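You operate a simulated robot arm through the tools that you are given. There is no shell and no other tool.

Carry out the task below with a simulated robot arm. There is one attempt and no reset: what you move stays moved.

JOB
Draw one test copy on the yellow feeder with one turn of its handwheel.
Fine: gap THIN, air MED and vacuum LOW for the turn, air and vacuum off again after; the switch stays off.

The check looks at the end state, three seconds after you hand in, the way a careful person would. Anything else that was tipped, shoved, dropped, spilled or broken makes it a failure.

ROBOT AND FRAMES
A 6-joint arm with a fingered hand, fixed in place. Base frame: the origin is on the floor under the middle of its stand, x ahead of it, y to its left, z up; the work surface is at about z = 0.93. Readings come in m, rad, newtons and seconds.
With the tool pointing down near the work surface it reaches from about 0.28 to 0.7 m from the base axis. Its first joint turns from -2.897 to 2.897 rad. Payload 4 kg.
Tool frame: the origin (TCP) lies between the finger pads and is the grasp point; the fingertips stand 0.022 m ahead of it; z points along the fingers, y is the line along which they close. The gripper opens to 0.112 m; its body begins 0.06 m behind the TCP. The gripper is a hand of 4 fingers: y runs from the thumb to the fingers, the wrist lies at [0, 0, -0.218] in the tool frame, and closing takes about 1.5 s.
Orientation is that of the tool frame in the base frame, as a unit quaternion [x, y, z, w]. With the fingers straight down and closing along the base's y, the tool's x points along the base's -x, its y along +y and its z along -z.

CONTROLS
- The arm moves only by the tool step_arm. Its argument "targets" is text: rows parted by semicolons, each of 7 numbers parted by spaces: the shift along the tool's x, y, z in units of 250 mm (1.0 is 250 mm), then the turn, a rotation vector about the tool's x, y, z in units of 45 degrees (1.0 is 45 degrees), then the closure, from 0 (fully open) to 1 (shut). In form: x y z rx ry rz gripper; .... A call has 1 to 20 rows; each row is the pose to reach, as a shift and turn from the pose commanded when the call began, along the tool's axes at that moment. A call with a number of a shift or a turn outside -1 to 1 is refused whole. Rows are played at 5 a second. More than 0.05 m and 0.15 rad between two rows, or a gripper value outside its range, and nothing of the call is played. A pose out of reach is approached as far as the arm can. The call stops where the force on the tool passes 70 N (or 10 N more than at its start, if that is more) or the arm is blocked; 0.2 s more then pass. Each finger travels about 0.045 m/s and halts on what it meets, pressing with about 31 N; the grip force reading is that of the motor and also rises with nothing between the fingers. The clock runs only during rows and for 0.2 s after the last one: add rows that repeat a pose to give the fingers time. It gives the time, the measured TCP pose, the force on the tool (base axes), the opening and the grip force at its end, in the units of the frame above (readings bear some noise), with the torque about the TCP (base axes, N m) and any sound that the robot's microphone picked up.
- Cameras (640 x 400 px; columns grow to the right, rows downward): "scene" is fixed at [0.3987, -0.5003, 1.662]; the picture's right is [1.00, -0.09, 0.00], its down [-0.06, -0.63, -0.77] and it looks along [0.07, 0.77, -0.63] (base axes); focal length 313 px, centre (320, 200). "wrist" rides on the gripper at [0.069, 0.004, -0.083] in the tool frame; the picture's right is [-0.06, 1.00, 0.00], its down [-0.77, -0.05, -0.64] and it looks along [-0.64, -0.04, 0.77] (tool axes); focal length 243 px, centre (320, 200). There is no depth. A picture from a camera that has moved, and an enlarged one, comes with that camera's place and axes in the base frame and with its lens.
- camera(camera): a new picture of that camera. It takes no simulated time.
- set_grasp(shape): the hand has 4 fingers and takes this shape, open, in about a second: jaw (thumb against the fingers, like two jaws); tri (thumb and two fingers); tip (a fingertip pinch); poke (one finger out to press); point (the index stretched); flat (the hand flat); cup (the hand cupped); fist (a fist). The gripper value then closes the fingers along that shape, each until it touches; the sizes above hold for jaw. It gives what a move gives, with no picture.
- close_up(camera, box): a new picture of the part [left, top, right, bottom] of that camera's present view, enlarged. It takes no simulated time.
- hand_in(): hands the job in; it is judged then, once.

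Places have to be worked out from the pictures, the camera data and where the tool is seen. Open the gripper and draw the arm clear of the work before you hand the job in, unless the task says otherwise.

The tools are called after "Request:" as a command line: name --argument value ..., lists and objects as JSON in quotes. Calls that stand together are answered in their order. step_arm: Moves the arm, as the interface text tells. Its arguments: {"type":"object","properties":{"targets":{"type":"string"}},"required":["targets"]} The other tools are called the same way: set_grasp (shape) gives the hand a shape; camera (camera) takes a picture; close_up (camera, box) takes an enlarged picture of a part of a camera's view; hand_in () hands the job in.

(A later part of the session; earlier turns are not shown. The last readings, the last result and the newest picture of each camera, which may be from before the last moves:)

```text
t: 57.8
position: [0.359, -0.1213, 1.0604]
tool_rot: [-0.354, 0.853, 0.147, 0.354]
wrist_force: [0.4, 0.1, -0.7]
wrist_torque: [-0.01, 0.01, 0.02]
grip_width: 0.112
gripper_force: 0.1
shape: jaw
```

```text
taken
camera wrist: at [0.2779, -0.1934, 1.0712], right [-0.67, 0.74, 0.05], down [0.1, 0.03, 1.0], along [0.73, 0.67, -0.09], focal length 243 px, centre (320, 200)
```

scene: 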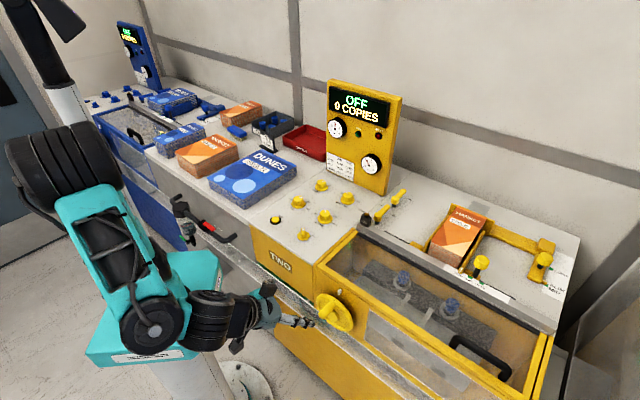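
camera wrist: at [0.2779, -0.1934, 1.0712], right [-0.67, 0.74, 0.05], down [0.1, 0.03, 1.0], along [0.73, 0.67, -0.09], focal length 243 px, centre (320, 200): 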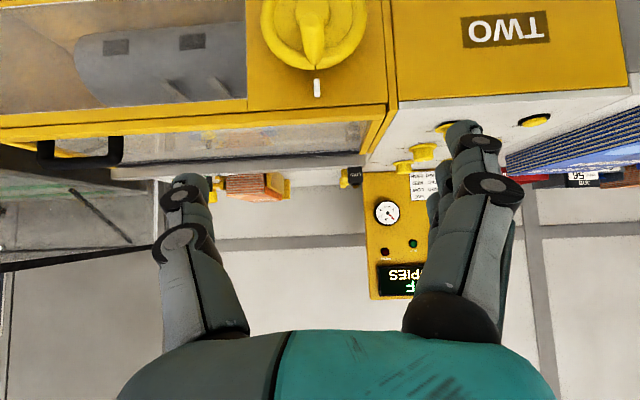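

The pitch works and the wheel is in view (picture upside down). I lower 14 cm to look level at the wheel and the guard beneath it.

Request:
step_arm --targets "0.1 0 0.1 0 0 0 0; 0.2 0 0.2 0 0 0 0; 0.3 0 0.3 0 0 0 0; 0.396 0 0.396 0 0 0 0; 0.396 0 0.396 0 0 0 0"

Request:
camera --camera "wrist"

Request:
close_up --camera "wrist" --box '[220, 0, 420, 170]'

Request:
camera --camera "scene"

```text
t: 59.0
position: [0.4037, -0.1188, 0.9597]
tool_rot: [-0.352, 0.855, 0.147, 0.352]
wrist_force: [0.7, 0.7, -0.2]
wrist_torque: [-0.02, 0.01, 0.02]
grip_width: 0.112
gripper_force: 0.0
shape: jaw
out of reach, approached as far as the arm can: row 2, 3, 4, 5
```

```text
taken
camera wrist: at [0.3219, -0.1914, 0.9703], right [-0.67, 0.74, 0.05], down [0.1, 0.03, 0.99], along [0.73, 0.67, -0.09], focal length 243 px, centre (320, 200)
```

wrist: 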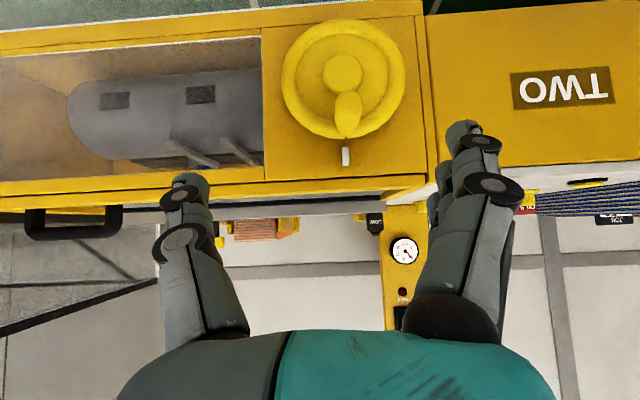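

```text
2.35 times, centred on (320, 85) of wrist
camera zoom: at [0.3219, -0.1914, 0.9703], right [-0.67, 0.74, 0.05], down [0.1, 0.03, 0.99], along [0.73, 0.67, -0.09], focal length 571 px, centre (320, 471)
```

zoom: 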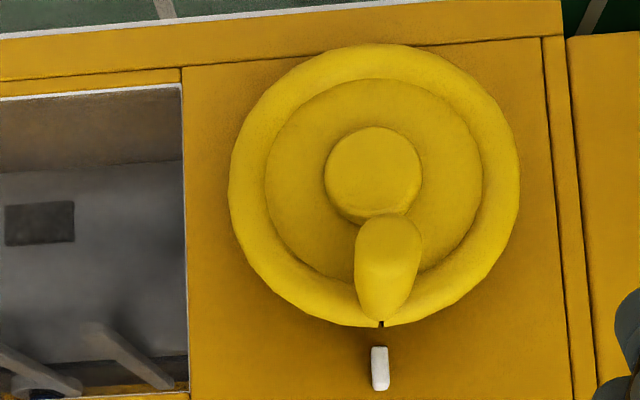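

```text
taken
```

scene: 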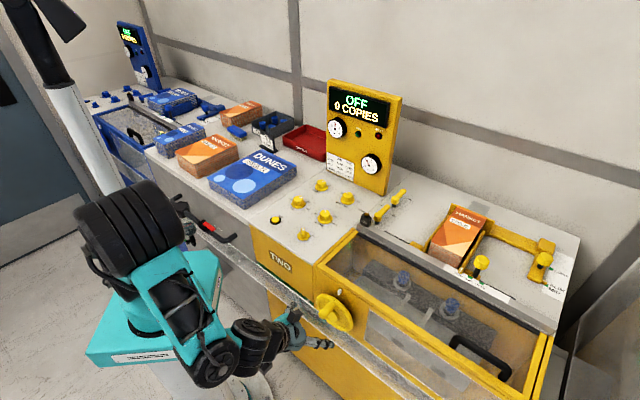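

The level view confirms the wheel: axis at (0.486, 0.002, 0.816), rim radius 68 mm, handle axis 56 mm above it, handle from the rim's front out to a tip at about (0.445, −0.04, 0.873), 23 mm thick; hub and rim fronts are level. The arm cannot go much lower at this steep pitch, so I try a 25° tilt nearer the wheel.

Request:
step_arm --targets "0.008 0.027 0.034 0 0.111 0 0; 0.016 0.055 0.068 0 0.222 0 0; 0.024 0.082 0.102 0 0.333 0 0; 0.032 0.11 0.137 0 0.444 0 0; 0.032 0.11 0.137 0 0.444 0 0"

Request:
camera --camera "wrist"

Request:
camera --camera "scene"

```text
t: 60.2
position: [0.3984, -0.0858, 0.9281]
tool_rot: [-0.373, 0.902, 0.082, 0.2]
wrist_force: [-0.9, -0.5, -0.6]
wrist_torque: [0.0, -0.01, 0.01]
grip_width: 0.1122
gripper_force: 0.1
shape: jaw
```

```text
taken
camera wrist: at [0.3244, -0.1511, 0.9759], right [-0.66, 0.75, 0.03], down [0.33, 0.26, 0.9], along [0.67, 0.61, -0.42], focal length 243 px, centre (320, 200)
```

wrist: 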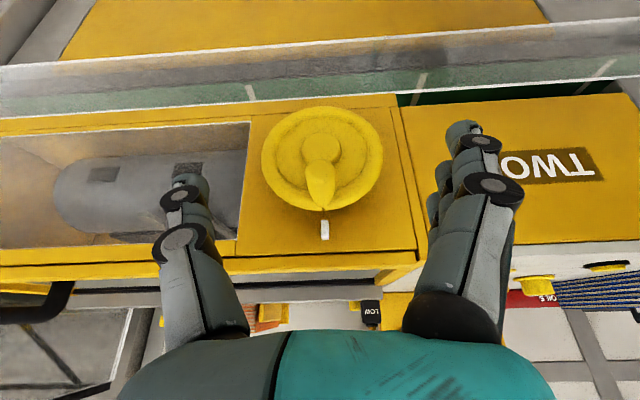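

```text
taken
```

scene: 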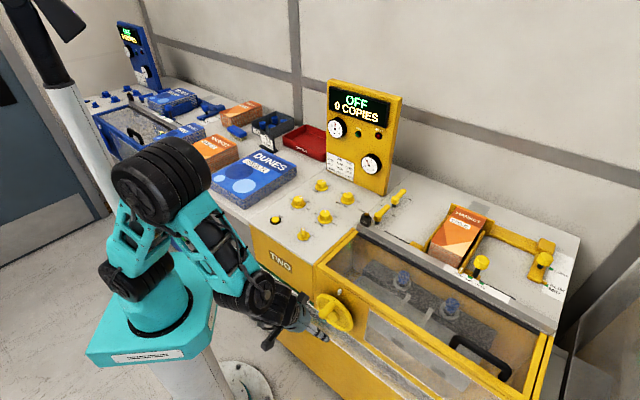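

This 25° pose is reached well. The clear guard turns out to be flush with the face below z 0.70, so nothing sticks out under the wheel. I test whether the arm can go as low as the wheel's bottom (z 0.76) out here in free space.

Request:
step_arm --targets "0.06 0 0.13 0 0 0 0; 0.12 0 0.26 0 0 0 0; 0.18 0 0.39 0 0 0 0; 0.24 0 0.51 0 0 0 0; 0.284 0 0.609 0 0 0 0; 0.284 0 0.609 0 0 0 0"

Request:
camera --camera "scene"

Request:
camera --camera "wrist"

```text
t: 61.6
position: [0.4004, -0.0867, 0.7597]
tool_rot: [-0.374, 0.902, 0.083, 0.2]
wrist_force: [-0.7, 1.2, 0.6]
wrist_torque: [0.01, 0.02, -0.02]
grip_width: 0.1118
gripper_force: 0.0
shape: jaw
```

```text
taken
```

scene: 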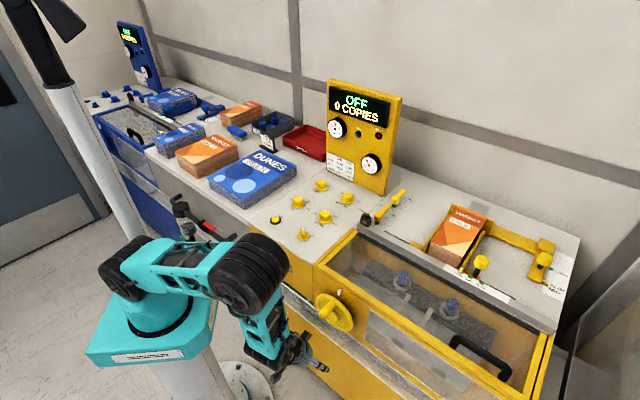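

```text
taken
camera wrist: at [0.3268, -0.1525, 0.8058], right [-0.66, 0.75, 0.03], down [0.33, 0.26, 0.91], along [0.67, 0.61, -0.42], focal length 243 px, centre (320, 200)
```

wrist: 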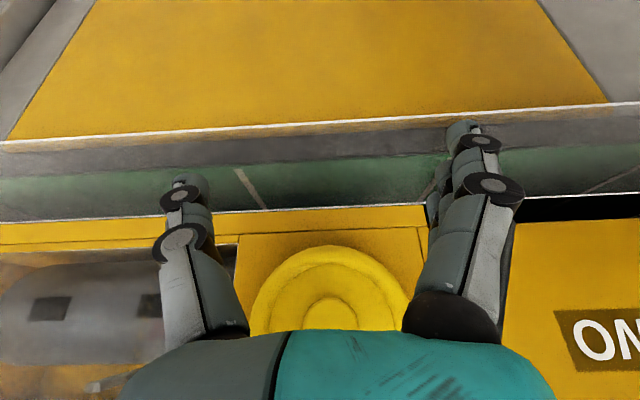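

The low pose is reachable with no contact. While in free space I try the three-finger shape, to see whether it leaves more room beside the rim.

Request:
set_grasp --shape "tri"

Request:
camera --camera "wrist"

Request:
close_up --camera "scene" --box '[240, 310, 360, 400]'

```text
t: 62.5
position: [0.4012, -0.0877, 0.7604]
tool_rot: [-0.374, 0.902, 0.083, 0.2]
wrist_force: [0.2, -0.1, -0.3]
wrist_torque: [0.02, -0.03, 0.01]
grip_width: 0.1117
gripper_force: 0.0
shape: tri
```

```text
taken
camera wrist: at [0.3268, -0.1525, 0.8062], right [-0.66, 0.75, 0.03], down [0.33, 0.26, 0.91], along [0.67, 0.61, -0.42], focal length 243 px, centre (320, 200)
```

wrist: 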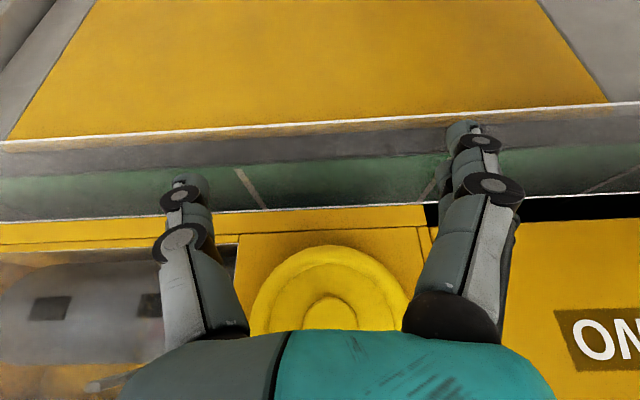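

```text
4.44 times, centred on (300, 355) of scene
camera zoom: at [0.3987, -0.5003, 1.662], right [1.0, -0.09, 0.0], down [-0.06, -0.63, -0.77], along [0.07, 0.77, -0.63], focal length 1393 px, centre (409, -489)
```

zoom: 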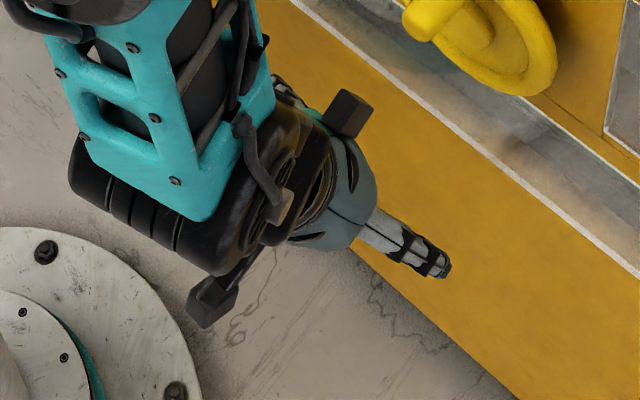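

In this shape the ring finger is folded, leaving thumb, index and middle, so the hand can go closer to the rim. I raise back to z 0.95 and tilt to 30° to keep the hand's body off the wheel.

Request:
step_arm --targets "-0.065 0 -0.14 0 -0.022 0 0; -0.13 0 -0.28 0 -0.044 0 0; -0.195 0 -0.42 0 -0.066 0 0; -0.26 0 -0.56 0 -0.088 0 0; -0.321 0 -0.689 0 -0.111 0 0; -0.321 0 -0.689 0 -0.111 0 0"

Request:
camera --camera "wrist"

Request:
close_up --camera "wrist" --box '[220, 60, 420, 260]'

Request:
camera --camera "scene"

```text
t: 63.9
position: [0.4028, -0.0872, 0.9515]
tool_rot: [-0.37, 0.892, 0.099, 0.24]
wrist_force: [1.1, 0.0, 0.5]
wrist_torque: [0.0, -0.01, -0.02]
grip_width: 0.1119
gripper_force: 0.1
shape: tri
```

```text
taken
camera wrist: at [0.325, -0.1549, 0.9897], right [-0.67, 0.75, 0.03], down [0.28, 0.21, 0.94], along [0.69, 0.63, -0.34], focal length 243 px, centre (320, 200)
```

wrist: 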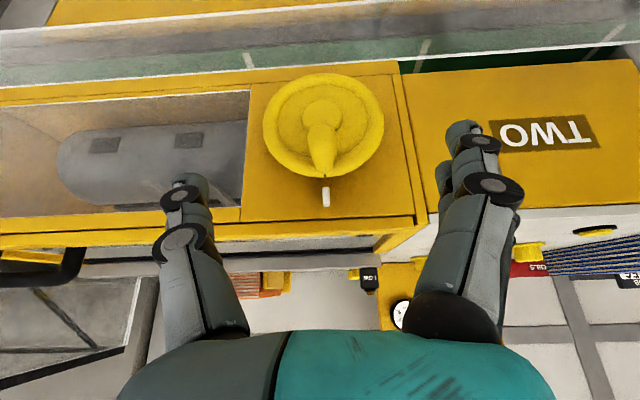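

```text
2.00 times, centred on (320, 160) of wrist
camera zoom: at [0.325, -0.1549, 0.9897], right [-0.67, 0.75, 0.03], down [0.28, 0.21, 0.94], along [0.69, 0.63, -0.34], focal length 485 px, centre (320, 280)
```

zoom: 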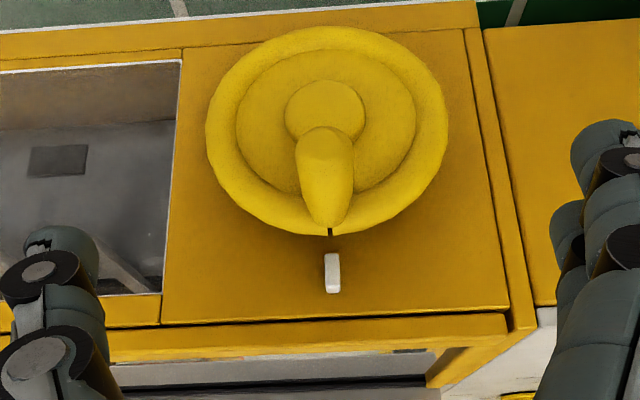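

```text
taken
```

scene: 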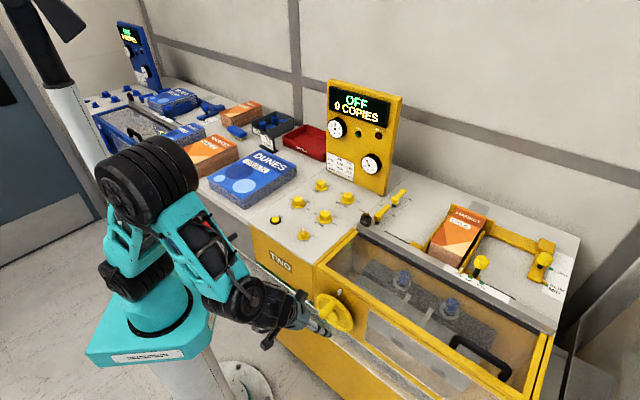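

The handle lies within 1 mm of the hand's mid-plane sideways. I move 84 mm toward the machine at this height, which puts the open hand above the handle.

Request:
step_arm --targets "-0.1 0.002 0.056 0 0 0 0; -0.2 0.004 0.112 0 0 0 0; -0.291 0.004 0.168 0 0 0 0; -0.291 0.004 0.168 0 0 0 0"

Request:
camera --camera "wrist"

Request:
close_up --camera "scene" --box '[260, 240, 400, 360]'

```text
t: 64.9
position: [0.4592, -0.025, 0.9523]
tool_rot: [-0.37, 0.892, 0.1, 0.239]
wrist_force: [0.0, 0.7, 0.3]
wrist_torque: [0.01, 0.02, 0.02]
grip_width: 0.1117
gripper_force: 0.2
shape: tri
```

```text
taken
camera wrist: at [0.3827, -0.0929, 0.9904], right [-0.67, 0.75, 0.03], down [0.28, 0.21, 0.94], along [0.69, 0.63, -0.34], focal length 243 px, centre (320, 200)
```

wrist: 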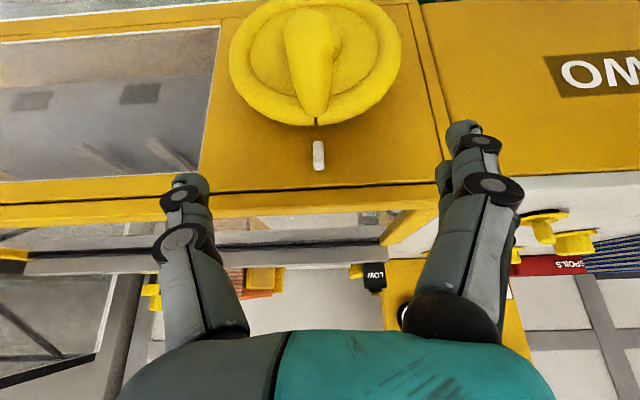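

```text
3.33 times, centred on (330, 300) of scene
camera zoom: at [0.3987, -0.5003, 1.662], right [1.0, -0.09, 0.0], down [-0.06, -0.63, -0.77], along [0.07, 0.77, -0.63], focal length 1044 px, centre (287, -133)
```

zoom: 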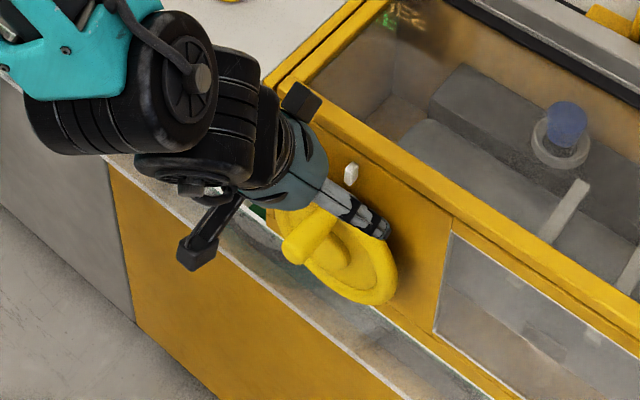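

The hand is above the handle and centred to about 2 mm. I lower it so the handle lies just on the palm side of the grasp point.

Request:
step_arm --targets "0.04 -0.004 0.07 0 0 0 0; 0.08 -0.008 0.14 0 0 0 0; 0.12 -0.008 0.21 0 0 0 0; 0.15 -0.008 0.26 0 0 0 0; 0.168 -0.008 0.291 0 0 0 0; 0.168 -0.008 0.291 0 0 0 0"

Request:
camera --camera "wrist"

Request:
close_up --camera "scene" --box '[270, 250, 390, 350]'

```text
t: 66.3
position: [0.4619, -0.0277, 0.8663]
tool_rot: [-0.369, 0.892, 0.099, 0.24]
wrist_force: [0.3, -0.3, -0.8]
wrist_torque: [-0.01, 0.01, 0.02]
grip_width: 0.1122
gripper_force: 0.1
shape: tri
```

```text
taken
camera wrist: at [0.3851, -0.096, 0.9048], right [-0.67, 0.75, 0.03], down [0.28, 0.21, 0.94], along [0.69, 0.63, -0.34], focal length 243 px, centre (320, 200)
```

wrist: 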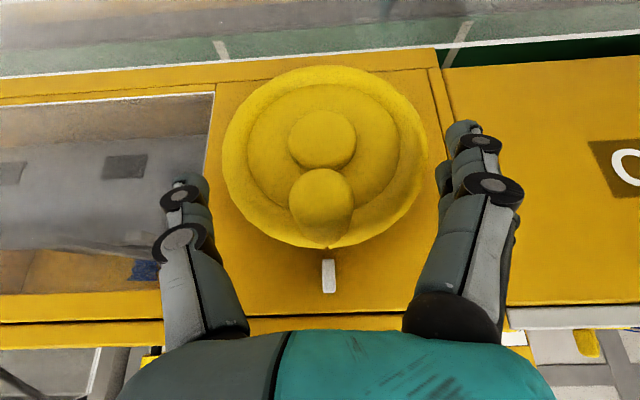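

```text
4.00 times, centred on (330, 300) of scene
camera zoom: at [0.3987, -0.5003, 1.662], right [1.0, -0.09, 0.0], down [-0.06, -0.63, -0.77], along [0.07, 0.77, -0.63], focal length 1253 px, centre (280, -200)
```

zoom: 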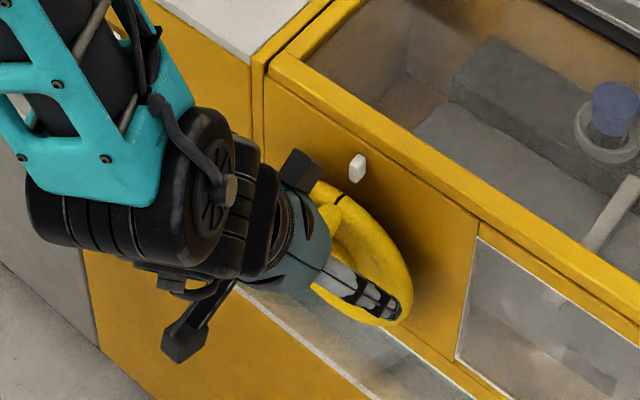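

The handle's end is right at the centre of view, about 18 mm of it past the grasp point. I close the fingers part way to see how they come round it.

Request:
step_arm --targets "0 0 0 0 0 0 0.2; 0 0 0 0 0 0 0.4; 0 0 0 0 0 0 0.55; 0 0 0 0 0 0 0.68; 0 0 0 0 0 0 0.68; 0 0 0 0 0 0 0.68"

Request:
camera --camera "wrist"

Request:
close_up --camera "scene" --box '[270, 250, 390, 350]'

```text
t: 67.7
position: [0.4619, -0.028, 0.8664]
tool_rot: [-0.37, 0.892, 0.099, 0.239]
wrist_force: [0.5, 0.4, -0.2]
wrist_torque: [0.0, -0.02, 0.03]
grip_width: 0.0363
gripper_force: 0.2
shape: tri
```

```text
taken
camera wrist: at [0.385, -0.0959, 0.9049], right [-0.67, 0.75, 0.03], down [0.28, 0.21, 0.94], along [0.69, 0.63, -0.34], focal length 243 px, centre (320, 200)
```

wrist: 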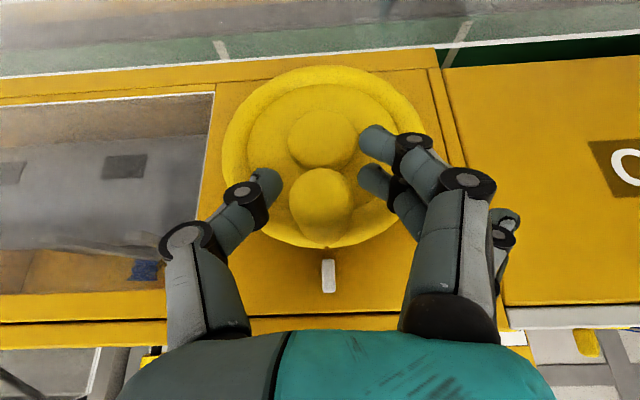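

```text
4.00 times, centred on (330, 300) of scene
camera zoom: at [0.3987, -0.5003, 1.662], right [1.0, -0.09, 0.0], down [-0.06, -0.63, -0.77], along [0.07, 0.77, -0.63], focal length 1253 px, centre (280, -200)
```

zoom: 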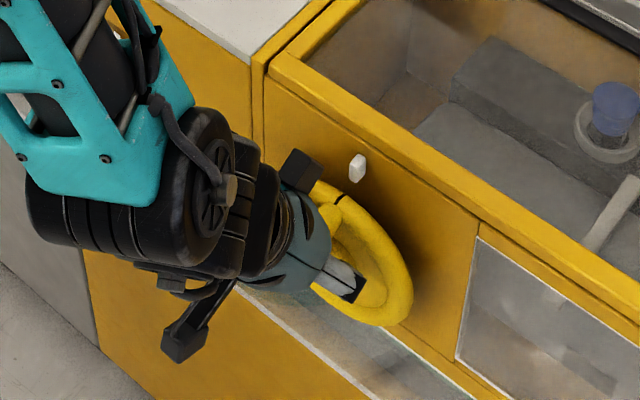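

The fingers curl in under the handle as hoped (picture is upside down). I close further to 0.85.

Request:
step_arm --targets "0 0 0 0 0 0 0.75; 0 0 0 0 0 0 0.8; 0 0 0 0 0 0 0.85; 0 0 0 0 0 0 0.85; 0 0 0 0 0 0 0.85"

Request:
camera --camera "wrist"

Request:
close_up --camera "wrist" --box '[240, 110, 420, 270]'

```text
t: 68.9
position: [0.4628, -0.0282, 0.8669]
tool_rot: [-0.369, 0.893, 0.099, 0.239]
wrist_force: [-0.5, 0.4, 0.5]
wrist_torque: [0.02, -0.03, 0.03]
grip_width: 0.0175
gripper_force: 0.0
shape: tri
```

```text
taken
camera wrist: at [0.385, -0.0959, 0.9049], right [-0.67, 0.74, 0.03], down [0.28, 0.21, 0.94], along [0.69, 0.63, -0.34], focal length 243 px, centre (320, 200)
```

wrist: 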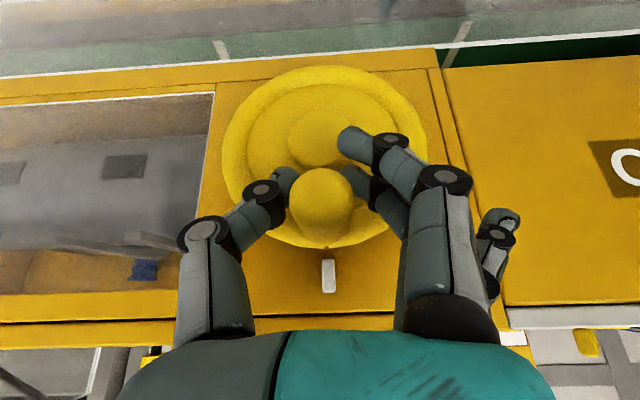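

```text
2.50 times, centred on (330, 190) of wrist
camera zoom: at [0.385, -0.0959, 0.9049], right [-0.67, 0.74, 0.03], down [0.28, 0.21, 0.94], along [0.69, 0.63, -0.34], focal length 606 px, centre (295, 225)
```

zoom: 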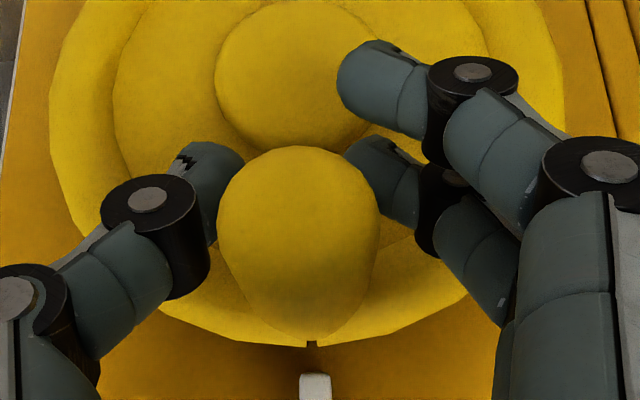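

The fingers are round the handle's underside without force yet. I close fully and check the forces.

Request:
step_arm --targets "0 0 0 0 0 0 0.9; 0 0 0 0 0 0 0.95; 0 0 0 0 0 0 1; 0 0 0 0 0 0 1; 0 0 0 0 0 0 1"

Request:
close_up --camera "wrist" --box '[220, 70, 440, 270]'

Request:
close_up --camera "scene" --box '[270, 250, 390, 350]'

```text
t: 70.1
position: [0.4621, -0.0279, 0.8654]
tool_rot: [-0.37, 0.893, 0.1, 0.238]
wrist_force: [3.7, 1.1, -14.1]
wrist_torque: [0.11, -0.12, -0.29]
grip_width: 0.0
gripper_force: 31.3
shape: tri
```

```text
2.00 times, centred on (330, 170) of wrist
camera zoom: at [0.3849, -0.0958, 0.9043], right [-0.67, 0.75, 0.03], down [0.28, 0.21, 0.94], along [0.69, 0.63, -0.34], focal length 485 px, centre (300, 260)
```

zoom: 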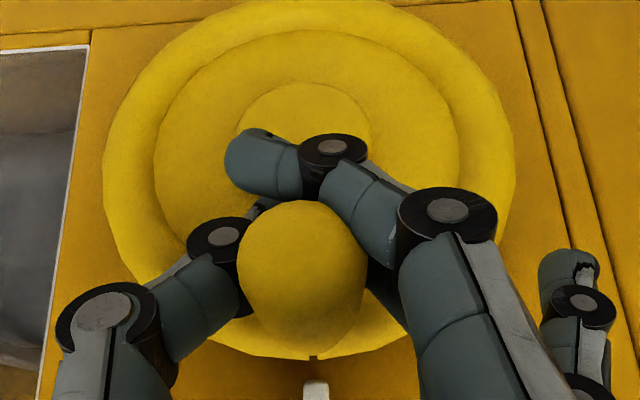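

```text
4.00 times, centred on (330, 300) of scene
camera zoom: at [0.3987, -0.5003, 1.662], right [1.0, -0.09, 0.0], down [-0.06, -0.63, -0.77], along [0.07, 0.77, -0.63], focal length 1253 px, centre (280, -200)
```

zoom: 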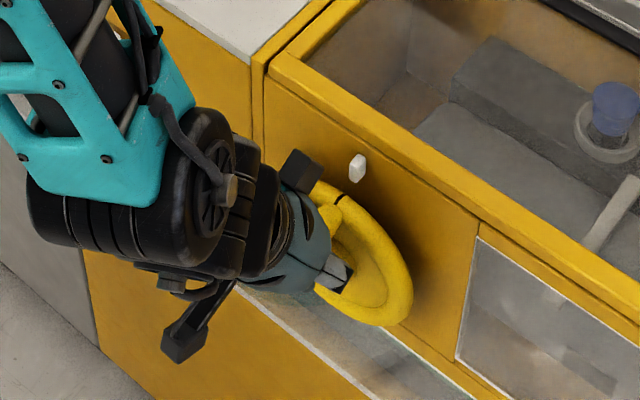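

The index has hooked right under the handle with thumb and middle finger at its sides, a secure cage. I turn the first 30° clockwise (seen from the front), in small steps, and look.

Request:
step_arm --targets "0.001 -0.0292 0.0017 0 0 0 1; 0.0038 -0.058 0.0066 0 0 0 1; 0.0085 -0.0857 0.0148 0 0 0 1; 0.015 -0.112 0.026 0 0 0 1; 0.015 -0.112 0.026 0 0 0 1"

Request:
camera --camera "wrist"

Request:
close_up --camera "scene" --box '[270, 230, 470, 390]'

```text
t: 71.3
position: [0.4804, -0.0479, 0.8576]
tool_rot: [-0.37, 0.892, 0.1, 0.239]
wrist_force: [-7.4, 12.5, -13.0]
wrist_torque: [0.11, 0.0, -0.4]
grip_width: 0.0
gripper_force: 30.8
shape: tri
```

```text
taken
camera wrist: at [0.4041, -0.116, 0.8961], right [-0.67, 0.74, 0.03], down [0.28, 0.21, 0.94], along [0.69, 0.63, -0.34], focal length 243 px, centre (320, 200)
```

wrist: 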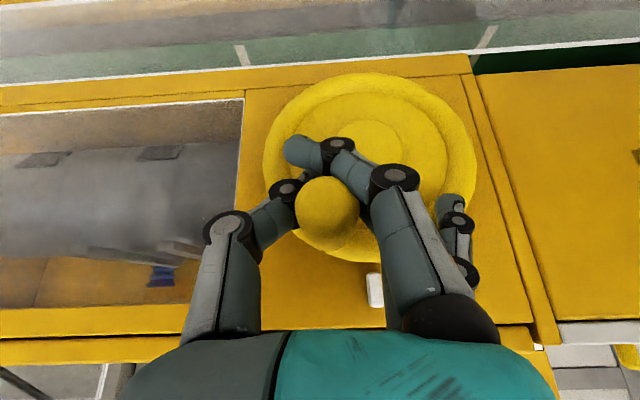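

```text
2.50 times, centred on (370, 310) of scene
camera zoom: at [0.3987, -0.5003, 1.662], right [1.0, -0.09, 0.0], down [-0.06, -0.63, -0.77], along [0.07, 0.77, -0.63], focal length 783 px, centre (195, -75)
```

zoom: 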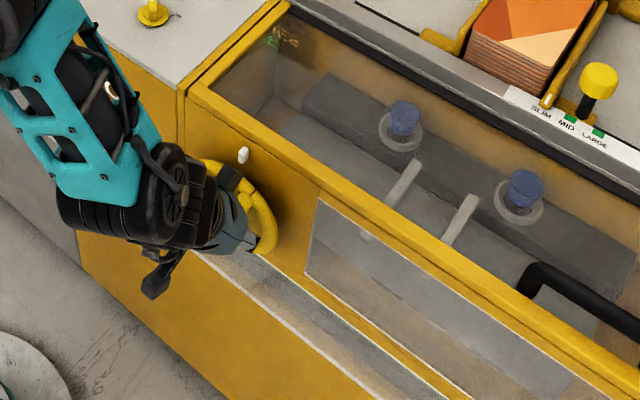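

The handle and wheel turned with the hand and the load is light (about 13 N). I go on to 60° and check that the handle is not riding up in the grip.

Request:
step_arm --targets "0.0081 -0.0244 0.0141 0 0 0 1; 0.0178 -0.0464 0.0308 0 0 0 1; 0.0288 -0.0657 0.0499 0 0 0 1; 0.041 -0.082 0.071 0 0 0 1; 0.041 -0.082 0.071 0 0 0 1"

Request:
camera --camera "wrist"

Request:
close_up --camera "scene" --box '[270, 230, 470, 390]'

```text
t: 72.5
position: [0.4944, -0.0628, 0.8366]
tool_rot: [-0.369, 0.893, 0.099, 0.239]
wrist_force: [-9.4, 4.5, -4.2]
wrist_torque: [0.07, -0.2, -0.17]
grip_width: 0.0001
gripper_force: 31.0
shape: tri
```

```text
taken
camera wrist: at [0.4171, -0.131, 0.8758], right [-0.67, 0.75, 0.03], down [0.28, 0.21, 0.94], along [0.69, 0.63, -0.34], focal length 243 px, centre (320, 200)
```

wrist: 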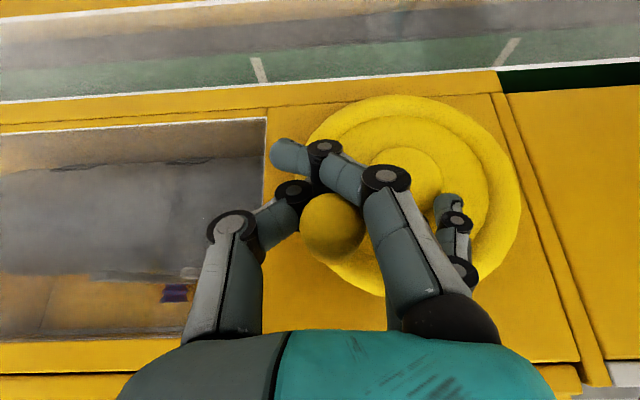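

```text
2.50 times, centred on (370, 310) of scene
camera zoom: at [0.3987, -0.5003, 1.662], right [1.0, -0.09, 0.0], down [-0.06, -0.63, -0.77], along [0.07, 0.77, -0.63], focal length 783 px, centre (195, -75)
```

zoom: 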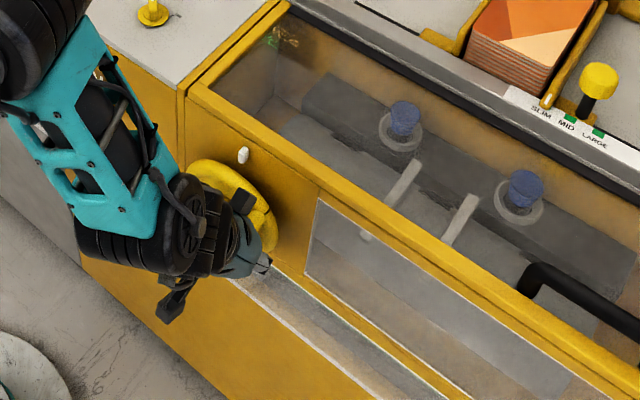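

The handle rides only a few millimetres up in the cage and still follows. I go on to 90°.

Request:
step_arm --targets "0.0131 -0.013 0.0228 0 0 0 1; 0.027 -0.0224 0.0468 0 0 0 1; 0.0414 -0.0281 0.0717 0 0 0 1; 0.056 -0.03 0.097 0 0 0 1; 0.056 -0.03 0.097 0 0 0 1"

Request:
camera --camera "wrist"

Request:
close_up --camera "scene" --box '[270, 230, 470, 390]'

```text
t: 73.7
position: [0.5, -0.0683, 0.8091]
tool_rot: [-0.369, 0.893, 0.098, 0.24]
wrist_force: [-0.9, 1.1, 2.9]
wrist_torque: [-0.07, 0.03, -0.01]
grip_width: 0.0
gripper_force: 31.0
shape: tri
```

```text
taken
camera wrist: at [0.423, -0.1358, 0.8482], right [-0.67, 0.75, 0.03], down [0.27, 0.21, 0.94], along [0.69, 0.63, -0.34], focal length 243 px, centre (320, 200)
```

wrist: 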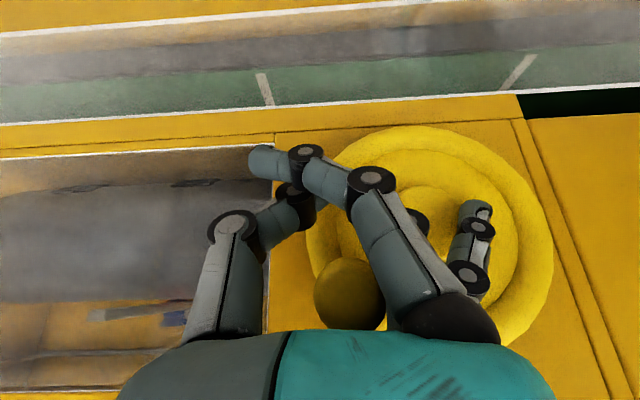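

```text
2.50 times, centred on (370, 310) of scene
camera zoom: at [0.3987, -0.5003, 1.662], right [1.0, -0.09, 0.0], down [-0.06, -0.63, -0.77], along [0.07, 0.77, -0.63], focal length 783 px, centre (195, -75)
```

zoom: 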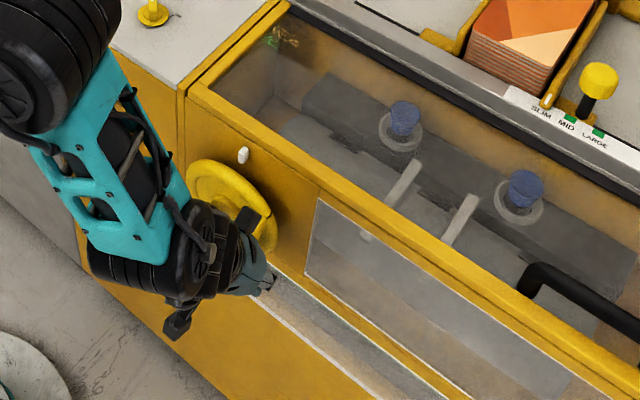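

The handle has ridden up toward the palm as expected on the downstroke; I judge the wheel at about 56°. The palm will now push it down, so I continue with the hand about 46 mm below the handle, as far as 90°.

Request:
step_arm --targets "0.0078 0 0.0135 0 0 0 1; 0.0156 0 0.027 0 0 0 1; 0.0274 -0.0136 0.0474 0 0 0 1; 0.0399 -0.0244 0.0691 0 0 0 1; 0.0494 -0.03 0.0855 0 0 0 1; 0.0588 -0.0346 0.1018 0 0 0 1; 0.0685 -0.037 0.1186 0 0 0 1; 0.0782 -0.038 0.1354 0 0 0 1; 0.0782 -0.038 0.1354 0 0 0 1"

Request:
camera --camera "wrist"

Request:
close_up --camera "scene" --box '[270, 230, 470, 390]'

```text
t: 75.7
position: [0.5087, -0.0746, 0.7705]
tool_rot: [-0.369, 0.892, 0.098, 0.24]
wrist_force: [6.7, -14.4, 7.7]
wrist_torque: [0.89, 0.63, 0.45]
grip_width: 0.0
gripper_force: 31.1
shape: tri
```

```text
taken
camera wrist: at [0.4309, -0.1427, 0.8086], right [-0.66, 0.75, 0.03], down [0.27, 0.21, 0.94], along [0.7, 0.63, -0.34], focal length 243 px, centre (320, 200)
```

wrist: 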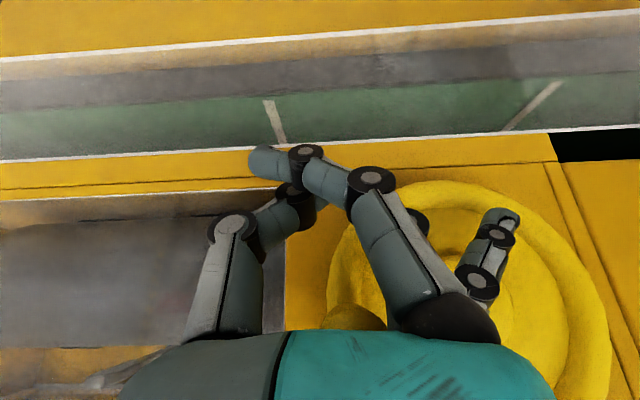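

```text
2.50 times, centred on (370, 310) of scene
camera zoom: at [0.3987, -0.5003, 1.662], right [1.0, -0.09, 0.0], down [-0.06, -0.63, -0.77], along [0.07, 0.77, -0.63], focal length 783 px, centre (195, -75)
```

zoom: 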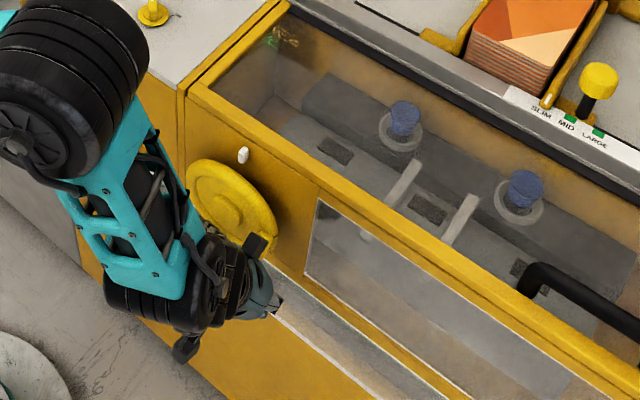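

The palm is now pushing the handle; I put the wheel at about 85°. I continue pushing down and round to about 145°.

Request:
step_arm --targets "0.01 0 0.017 0 0 0 1; 0.0198 0.0008 0.0343 0 0 0 1; 0.0294 0.004 0.051 0 0 0 1; 0.039 0.0076 0.0675 0 0 0 1; 0.0482 0.014 0.0835 0 0 0 1; 0.0574 0.021 0.0994 0 0 0 1; 0.0658 0.03 0.114 0 0 0 1; 0.0742 0.0404 0.1285 0 0 0 1; 0.0817 0.0525 0.1415 0 0 0 1; 0.0892 0.0656 0.1545 0 0 0 1; 0.0955 0.08 0.1655 0 0 0 1; 0.1018 0.0956 0.1763 0 0 0 1; 0.1018 0.0956 0.1763 0 0 0 1"

Request:
camera --camera "wrist"

Request:
close_up --camera "scene" --box '[270, 230, 470, 390]'

```text
t: 78.5
position: [0.4909, -0.0561, 0.7185]
tool_rot: [-0.37, 0.892, 0.099, 0.24]
wrist_force: [0.0, -4.3, 3.0]
wrist_torque: [0.22, 0.0, 0.05]
grip_width: 0.0
gripper_force: 31.4
shape: tri
```

```text
taken
camera wrist: at [0.4142, -0.1243, 0.7578], right [-0.67, 0.74, 0.03], down [0.28, 0.21, 0.94], along [0.69, 0.63, -0.34], focal length 243 px, centre (320, 200)
```

wrist: 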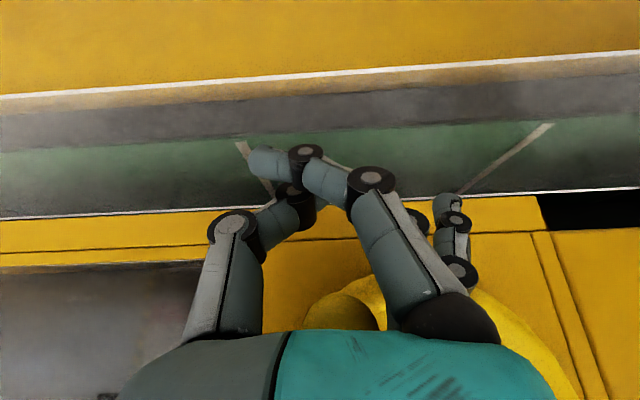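

```text
2.50 times, centred on (370, 310) of scene
camera zoom: at [0.3987, -0.5003, 1.662], right [1.0, -0.09, 0.0], down [-0.06, -0.63, -0.77], along [0.07, 0.77, -0.63], focal length 783 px, centre (195, -75)
```

zoom: 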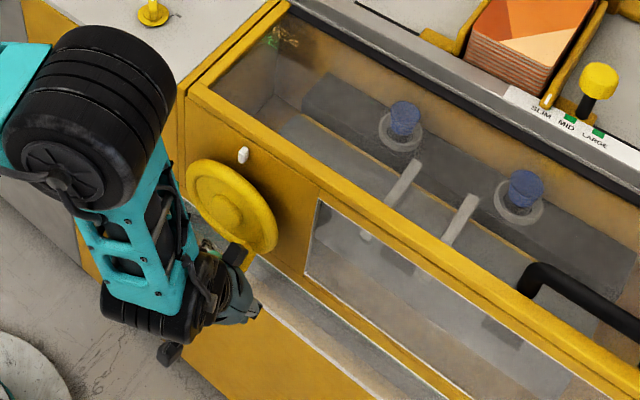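

The wheel is now at about 147° with little load. Next the thumb side must push the handle to the left along the bottom, so I move the hand left (toward −e) to about 185°.

Request:
step_arm --targets "-0.0096 0.0304 -0.0167 0 0 0 1; -0.0192 0.0608 -0.0333 0 0 0 1; -0.0163 0.0776 -0.028 0 0 0 1; -0.0134 0.0944 -0.0232 0 0 0 1; -0.01 0.1128 -0.0175 0 0 0 1; -0.0068 0.1312 -0.0118 0 0 0 1; -0.007 0.1504 -0.0123 0 0 0 1; -0.0074 0.1696 -0.0128 0 0 0 1; -0.0094 0.189 -0.016 0 0 0 1; -0.0114 0.2088 -0.0197 0 0 0 1; -0.0114 0.2088 -0.0197 0 0 0 1"

Request:
camera --camera "wrist"

Request:
close_up --camera "scene" --box '[270, 230, 470, 390]'

```text
t: 80.9
position: [0.4535, -0.0194, 0.7257]
tool_rot: [-0.37, 0.892, 0.099, 0.239]
wrist_force: [1.0, -2.4, -1.2]
wrist_torque: [0.14, 0.07, 0.03]
grip_width: 0.0002
gripper_force: 30.7
shape: tri
```

```text
taken
camera wrist: at [0.3767, -0.0873, 0.7633], right [-0.67, 0.74, 0.03], down [0.28, 0.21, 0.94], along [0.69, 0.63, -0.34], focal length 243 px, centre (320, 200)
```

wrist: 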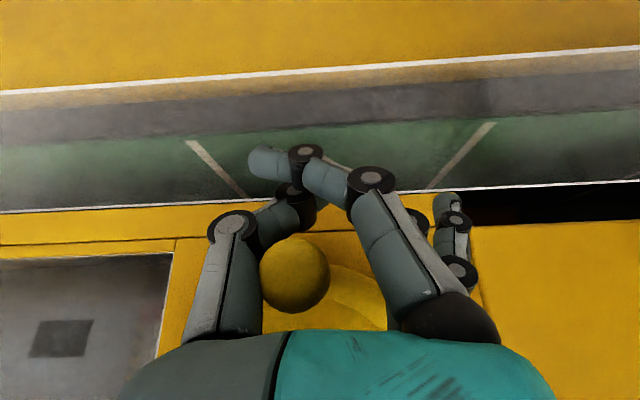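

```text
2.50 times, centred on (370, 310) of scene
camera zoom: at [0.3987, -0.5003, 1.662], right [1.0, -0.09, 0.0], down [-0.06, -0.63, -0.77], along [0.07, 0.77, -0.63], focal length 783 px, centre (195, -75)
```

zoom: 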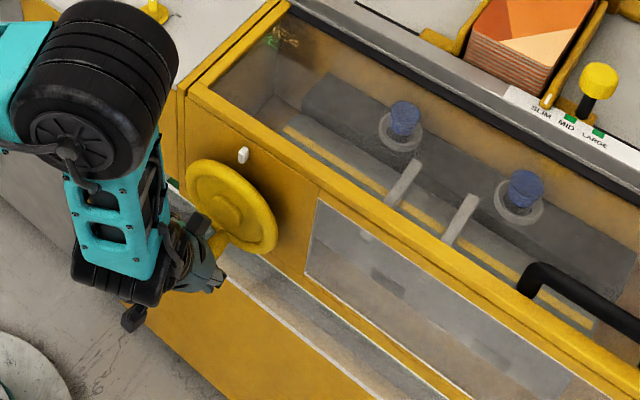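

The wheel is at about 182°, handle against the thumb. On the upstroke the fingers under the handle carry it, so I follow the circle up on the left to about 240°.

Request:
step_arm --targets "-0.008 0.025 -0.014 0 0 0 1; -0.0164 0.0496 -0.0284 0 0 0 1; -0.028 0.0746 -0.0485 0 0 0 1; -0.0396 0.0996 -0.0686 0 0 0 1; -0.0545 0.119 -0.0944 0 0 0 1; -0.0694 0.138 -0.1202 0 0 0 1; -0.087 0.15 -0.1507 0 0 0 1; -0.1046 0.1616 -0.1812 0 0 0 1; -0.1046 0.1616 -0.1812 0 0 0 1"

Request:
camera --camera "wrist"

Request:
close_up --camera "scene" --box '[270, 230, 470, 390]'

```text
t: 82.9
position: [0.4255, 0.01, 0.7787]
tool_rot: [-0.369, 0.893, 0.099, 0.239]
wrist_force: [-6.5, 6.0, -7.8]
wrist_torque: [0.02, -0.09, -0.2]
grip_width: 0.0
gripper_force: 31.0
shape: tri
```

```text
taken
camera wrist: at [0.3483, -0.0569, 0.8172], right [-0.67, 0.74, 0.03], down [0.28, 0.21, 0.94], along [0.69, 0.63, -0.34], focal length 243 px, centre (320, 200)
```

wrist: 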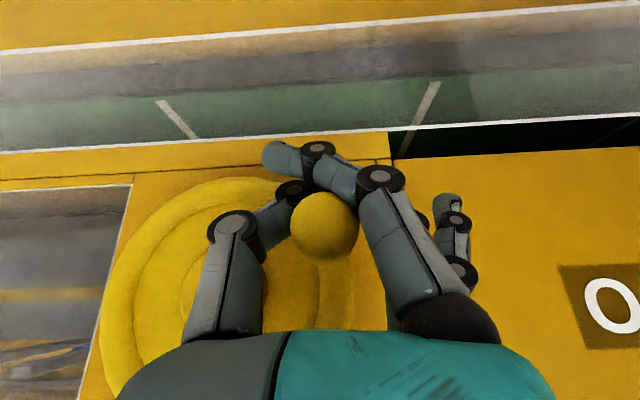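

```text
2.50 times, centred on (370, 310) of scene
camera zoom: at [0.3987, -0.5003, 1.662], right [1.0, -0.09, 0.0], down [-0.06, -0.63, -0.77], along [0.07, 0.77, -0.63], focal length 783 px, centre (195, -75)
```

zoom: 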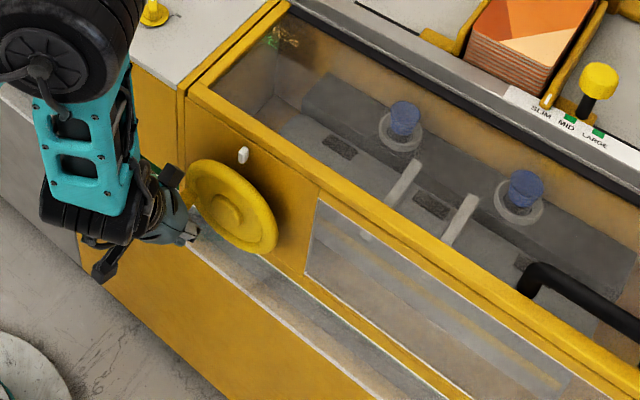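

The wheel is at about 250° with the handle resting in the crook of the fingers. I continue up and round to about 320°.

Request:
step_arm --targets "-0.0126 0.003 -0.0218 0 0 0 1; -0.0252 0.006 -0.0436 0 0 0 1; -0.037 0.008 -0.064 0 0 0 1; -0.0486 0.0092 -0.0842 0 0 0 1; -0.0594 0.0088 -0.1028 0 0 0 1; -0.07 0.0076 -0.1212 0 0 0 1; -0.0806 0.003 -0.1395 0 0 0 1; -0.091 -0.0024 -0.1576 0 0 0 1; -0.101 -0.009 -0.1748 0 0 0 1; -0.1106 -0.0168 -0.1916 0 0 0 1; -0.1188 -0.0275 -0.2056 0 0 0 1; -0.1266 -0.0392 -0.2193 0 0 0 1; -0.1346 -0.0525 -0.2332 0 0 0 1; -0.1424 -0.0668 -0.2466 0 0 0 1; -0.1424 -0.0668 -0.2466 0 0 0 1"

Request:
camera --camera "wrist"

Request:
close_up --camera "scene" --box '[270, 230, 470, 390]'

Request:
close_up --camera "scene" --box '[310, 70, 410, 200]'

```text
t: 86.1
position: [0.437, -0.0041, 0.8471]
tool_rot: [-0.369, 0.894, 0.098, 0.236]
wrist_force: [4.5, -12.2, -35.8]
wrist_torque: [0.57, 0.28, -0.04]
grip_width: 0.0
gripper_force: 30.7
shape: tri
```

```text
taken
camera wrist: at [0.3602, -0.0714, 0.8865], right [-0.67, 0.75, 0.03], down [0.28, 0.21, 0.94], along [0.69, 0.63, -0.35], focal length 243 px, centre (320, 200)
```

wrist: 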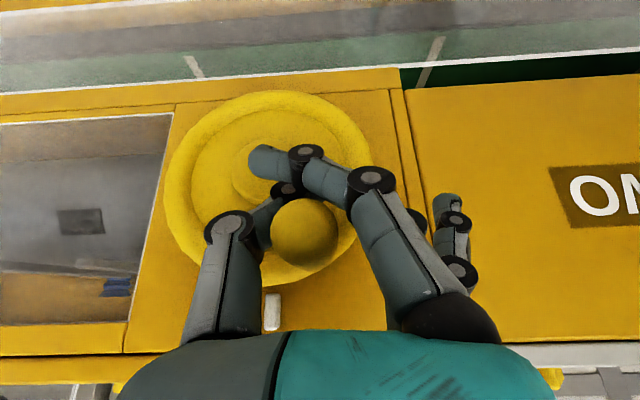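

```text
2.50 times, centred on (370, 310) of scene
camera zoom: at [0.3987, -0.5003, 1.662], right [1.0, -0.09, 0.0], down [-0.06, -0.63, -0.77], along [0.07, 0.77, -0.63], focal length 783 px, centre (195, -75)
```

zoom: 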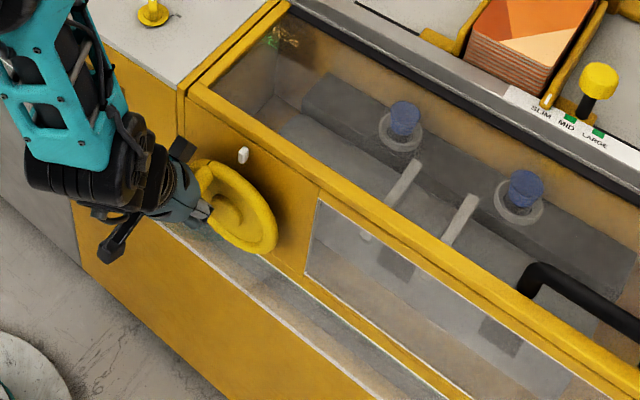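

```text
3.08 times, centred on (360, 135) of scene
camera zoom: at [0.3987, -0.5003, 1.662], right [1.0, -0.09, 0.0], down [-0.06, -0.63, -0.77], along [0.07, 0.77, -0.63], focal length 964 px, centre (197, 400)
```

zoom: 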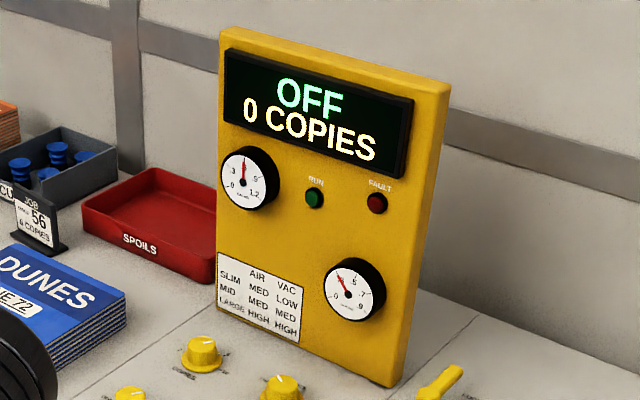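

The wheel is at about 331°, with the hand pressing up rather hard (36 N). I ease to the right and follow more gently toward about 352°.

Request:
step_arm --targets "0 -0.02 0 0 0 0 1; -0.005 -0.035 -0.0095 0 0 0 1; -0.011 -0.0504 -0.0191 0 0 0 1; -0.015 -0.0634 -0.026 0 0 0 1; -0.019 -0.0764 -0.0329 0 0 0 1; -0.021 -0.091 -0.0362 0 0 0 1; -0.0228 -0.1052 -0.0395 0 0 0 1; -0.0228 -0.1052 -0.0395 0 0 0 1"

Request:
camera --camera "wrist"

Request:
close_up --camera "wrist" --box '[220, 160, 440, 320]'

Request:
close_up --camera "scene" --box '[300, 270, 390, 340]'

Request:
close_up --camera "scene" --box '[310, 70, 410, 200]'

```text
t: 87.9
position: [0.4552, -0.0204, 0.8609]
tool_rot: [-0.369, 0.893, 0.1, 0.238]
wrist_force: [-1.1, -0.1, -39.5]
wrist_torque: [0.28, -0.12, -0.18]
grip_width: 0.0001
gripper_force: 31.6
shape: tri
```

```text
taken
camera wrist: at [0.3791, -0.0894, 0.8993], right [-0.67, 0.75, 0.03], down [0.28, 0.21, 0.94], along [0.69, 0.63, -0.35], focal length 243 px, centre (320, 200)
```

wrist: 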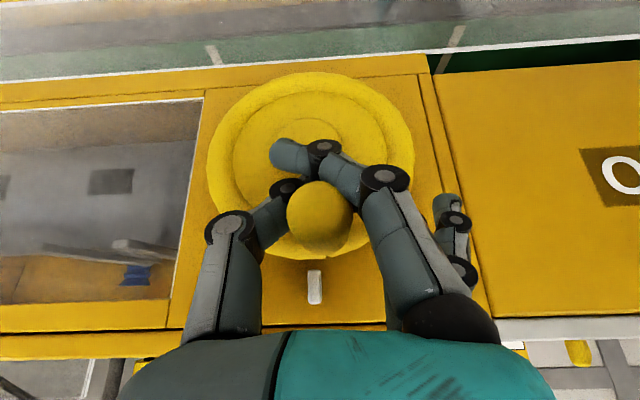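

```text
2.50 times, centred on (330, 240) of wrist
camera zoom: at [0.3791, -0.0894, 0.8993], right [-0.67, 0.75, 0.03], down [0.28, 0.21, 0.94], along [0.69, 0.63, -0.35], focal length 606 px, centre (295, 100)
```

zoom: 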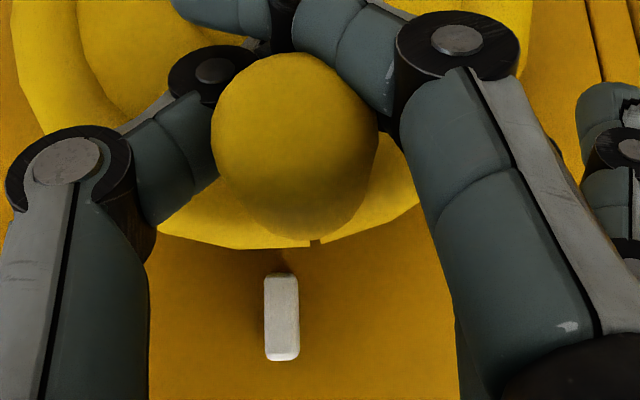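

```text
5.71 times, centred on (345, 305) of scene
camera zoom: at [0.3987, -0.5003, 1.662], right [1.0, -0.09, 0.0], down [-0.06, -0.63, -0.77], along [0.07, 0.77, -0.63], focal length 1790 px, centre (177, -400)
```

zoom: 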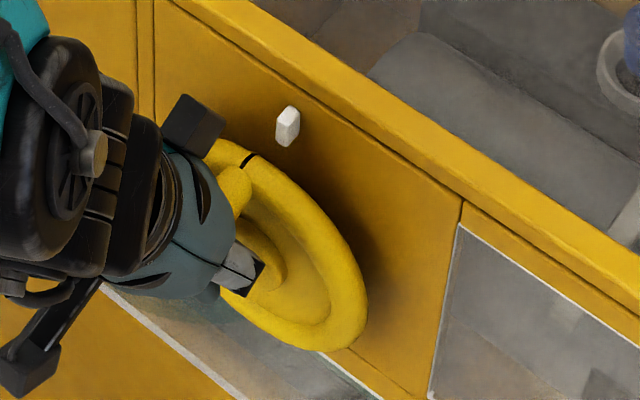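

```text
3.08 times, centred on (360, 135) of scene
camera zoom: at [0.3987, -0.5003, 1.662], right [1.0, -0.09, 0.0], down [-0.06, -0.63, -0.77], along [0.07, 0.77, -0.63], focal length 964 px, centre (197, 400)
```

zoom: 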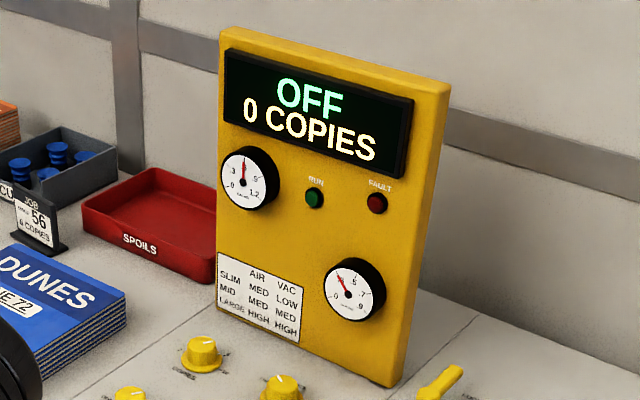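

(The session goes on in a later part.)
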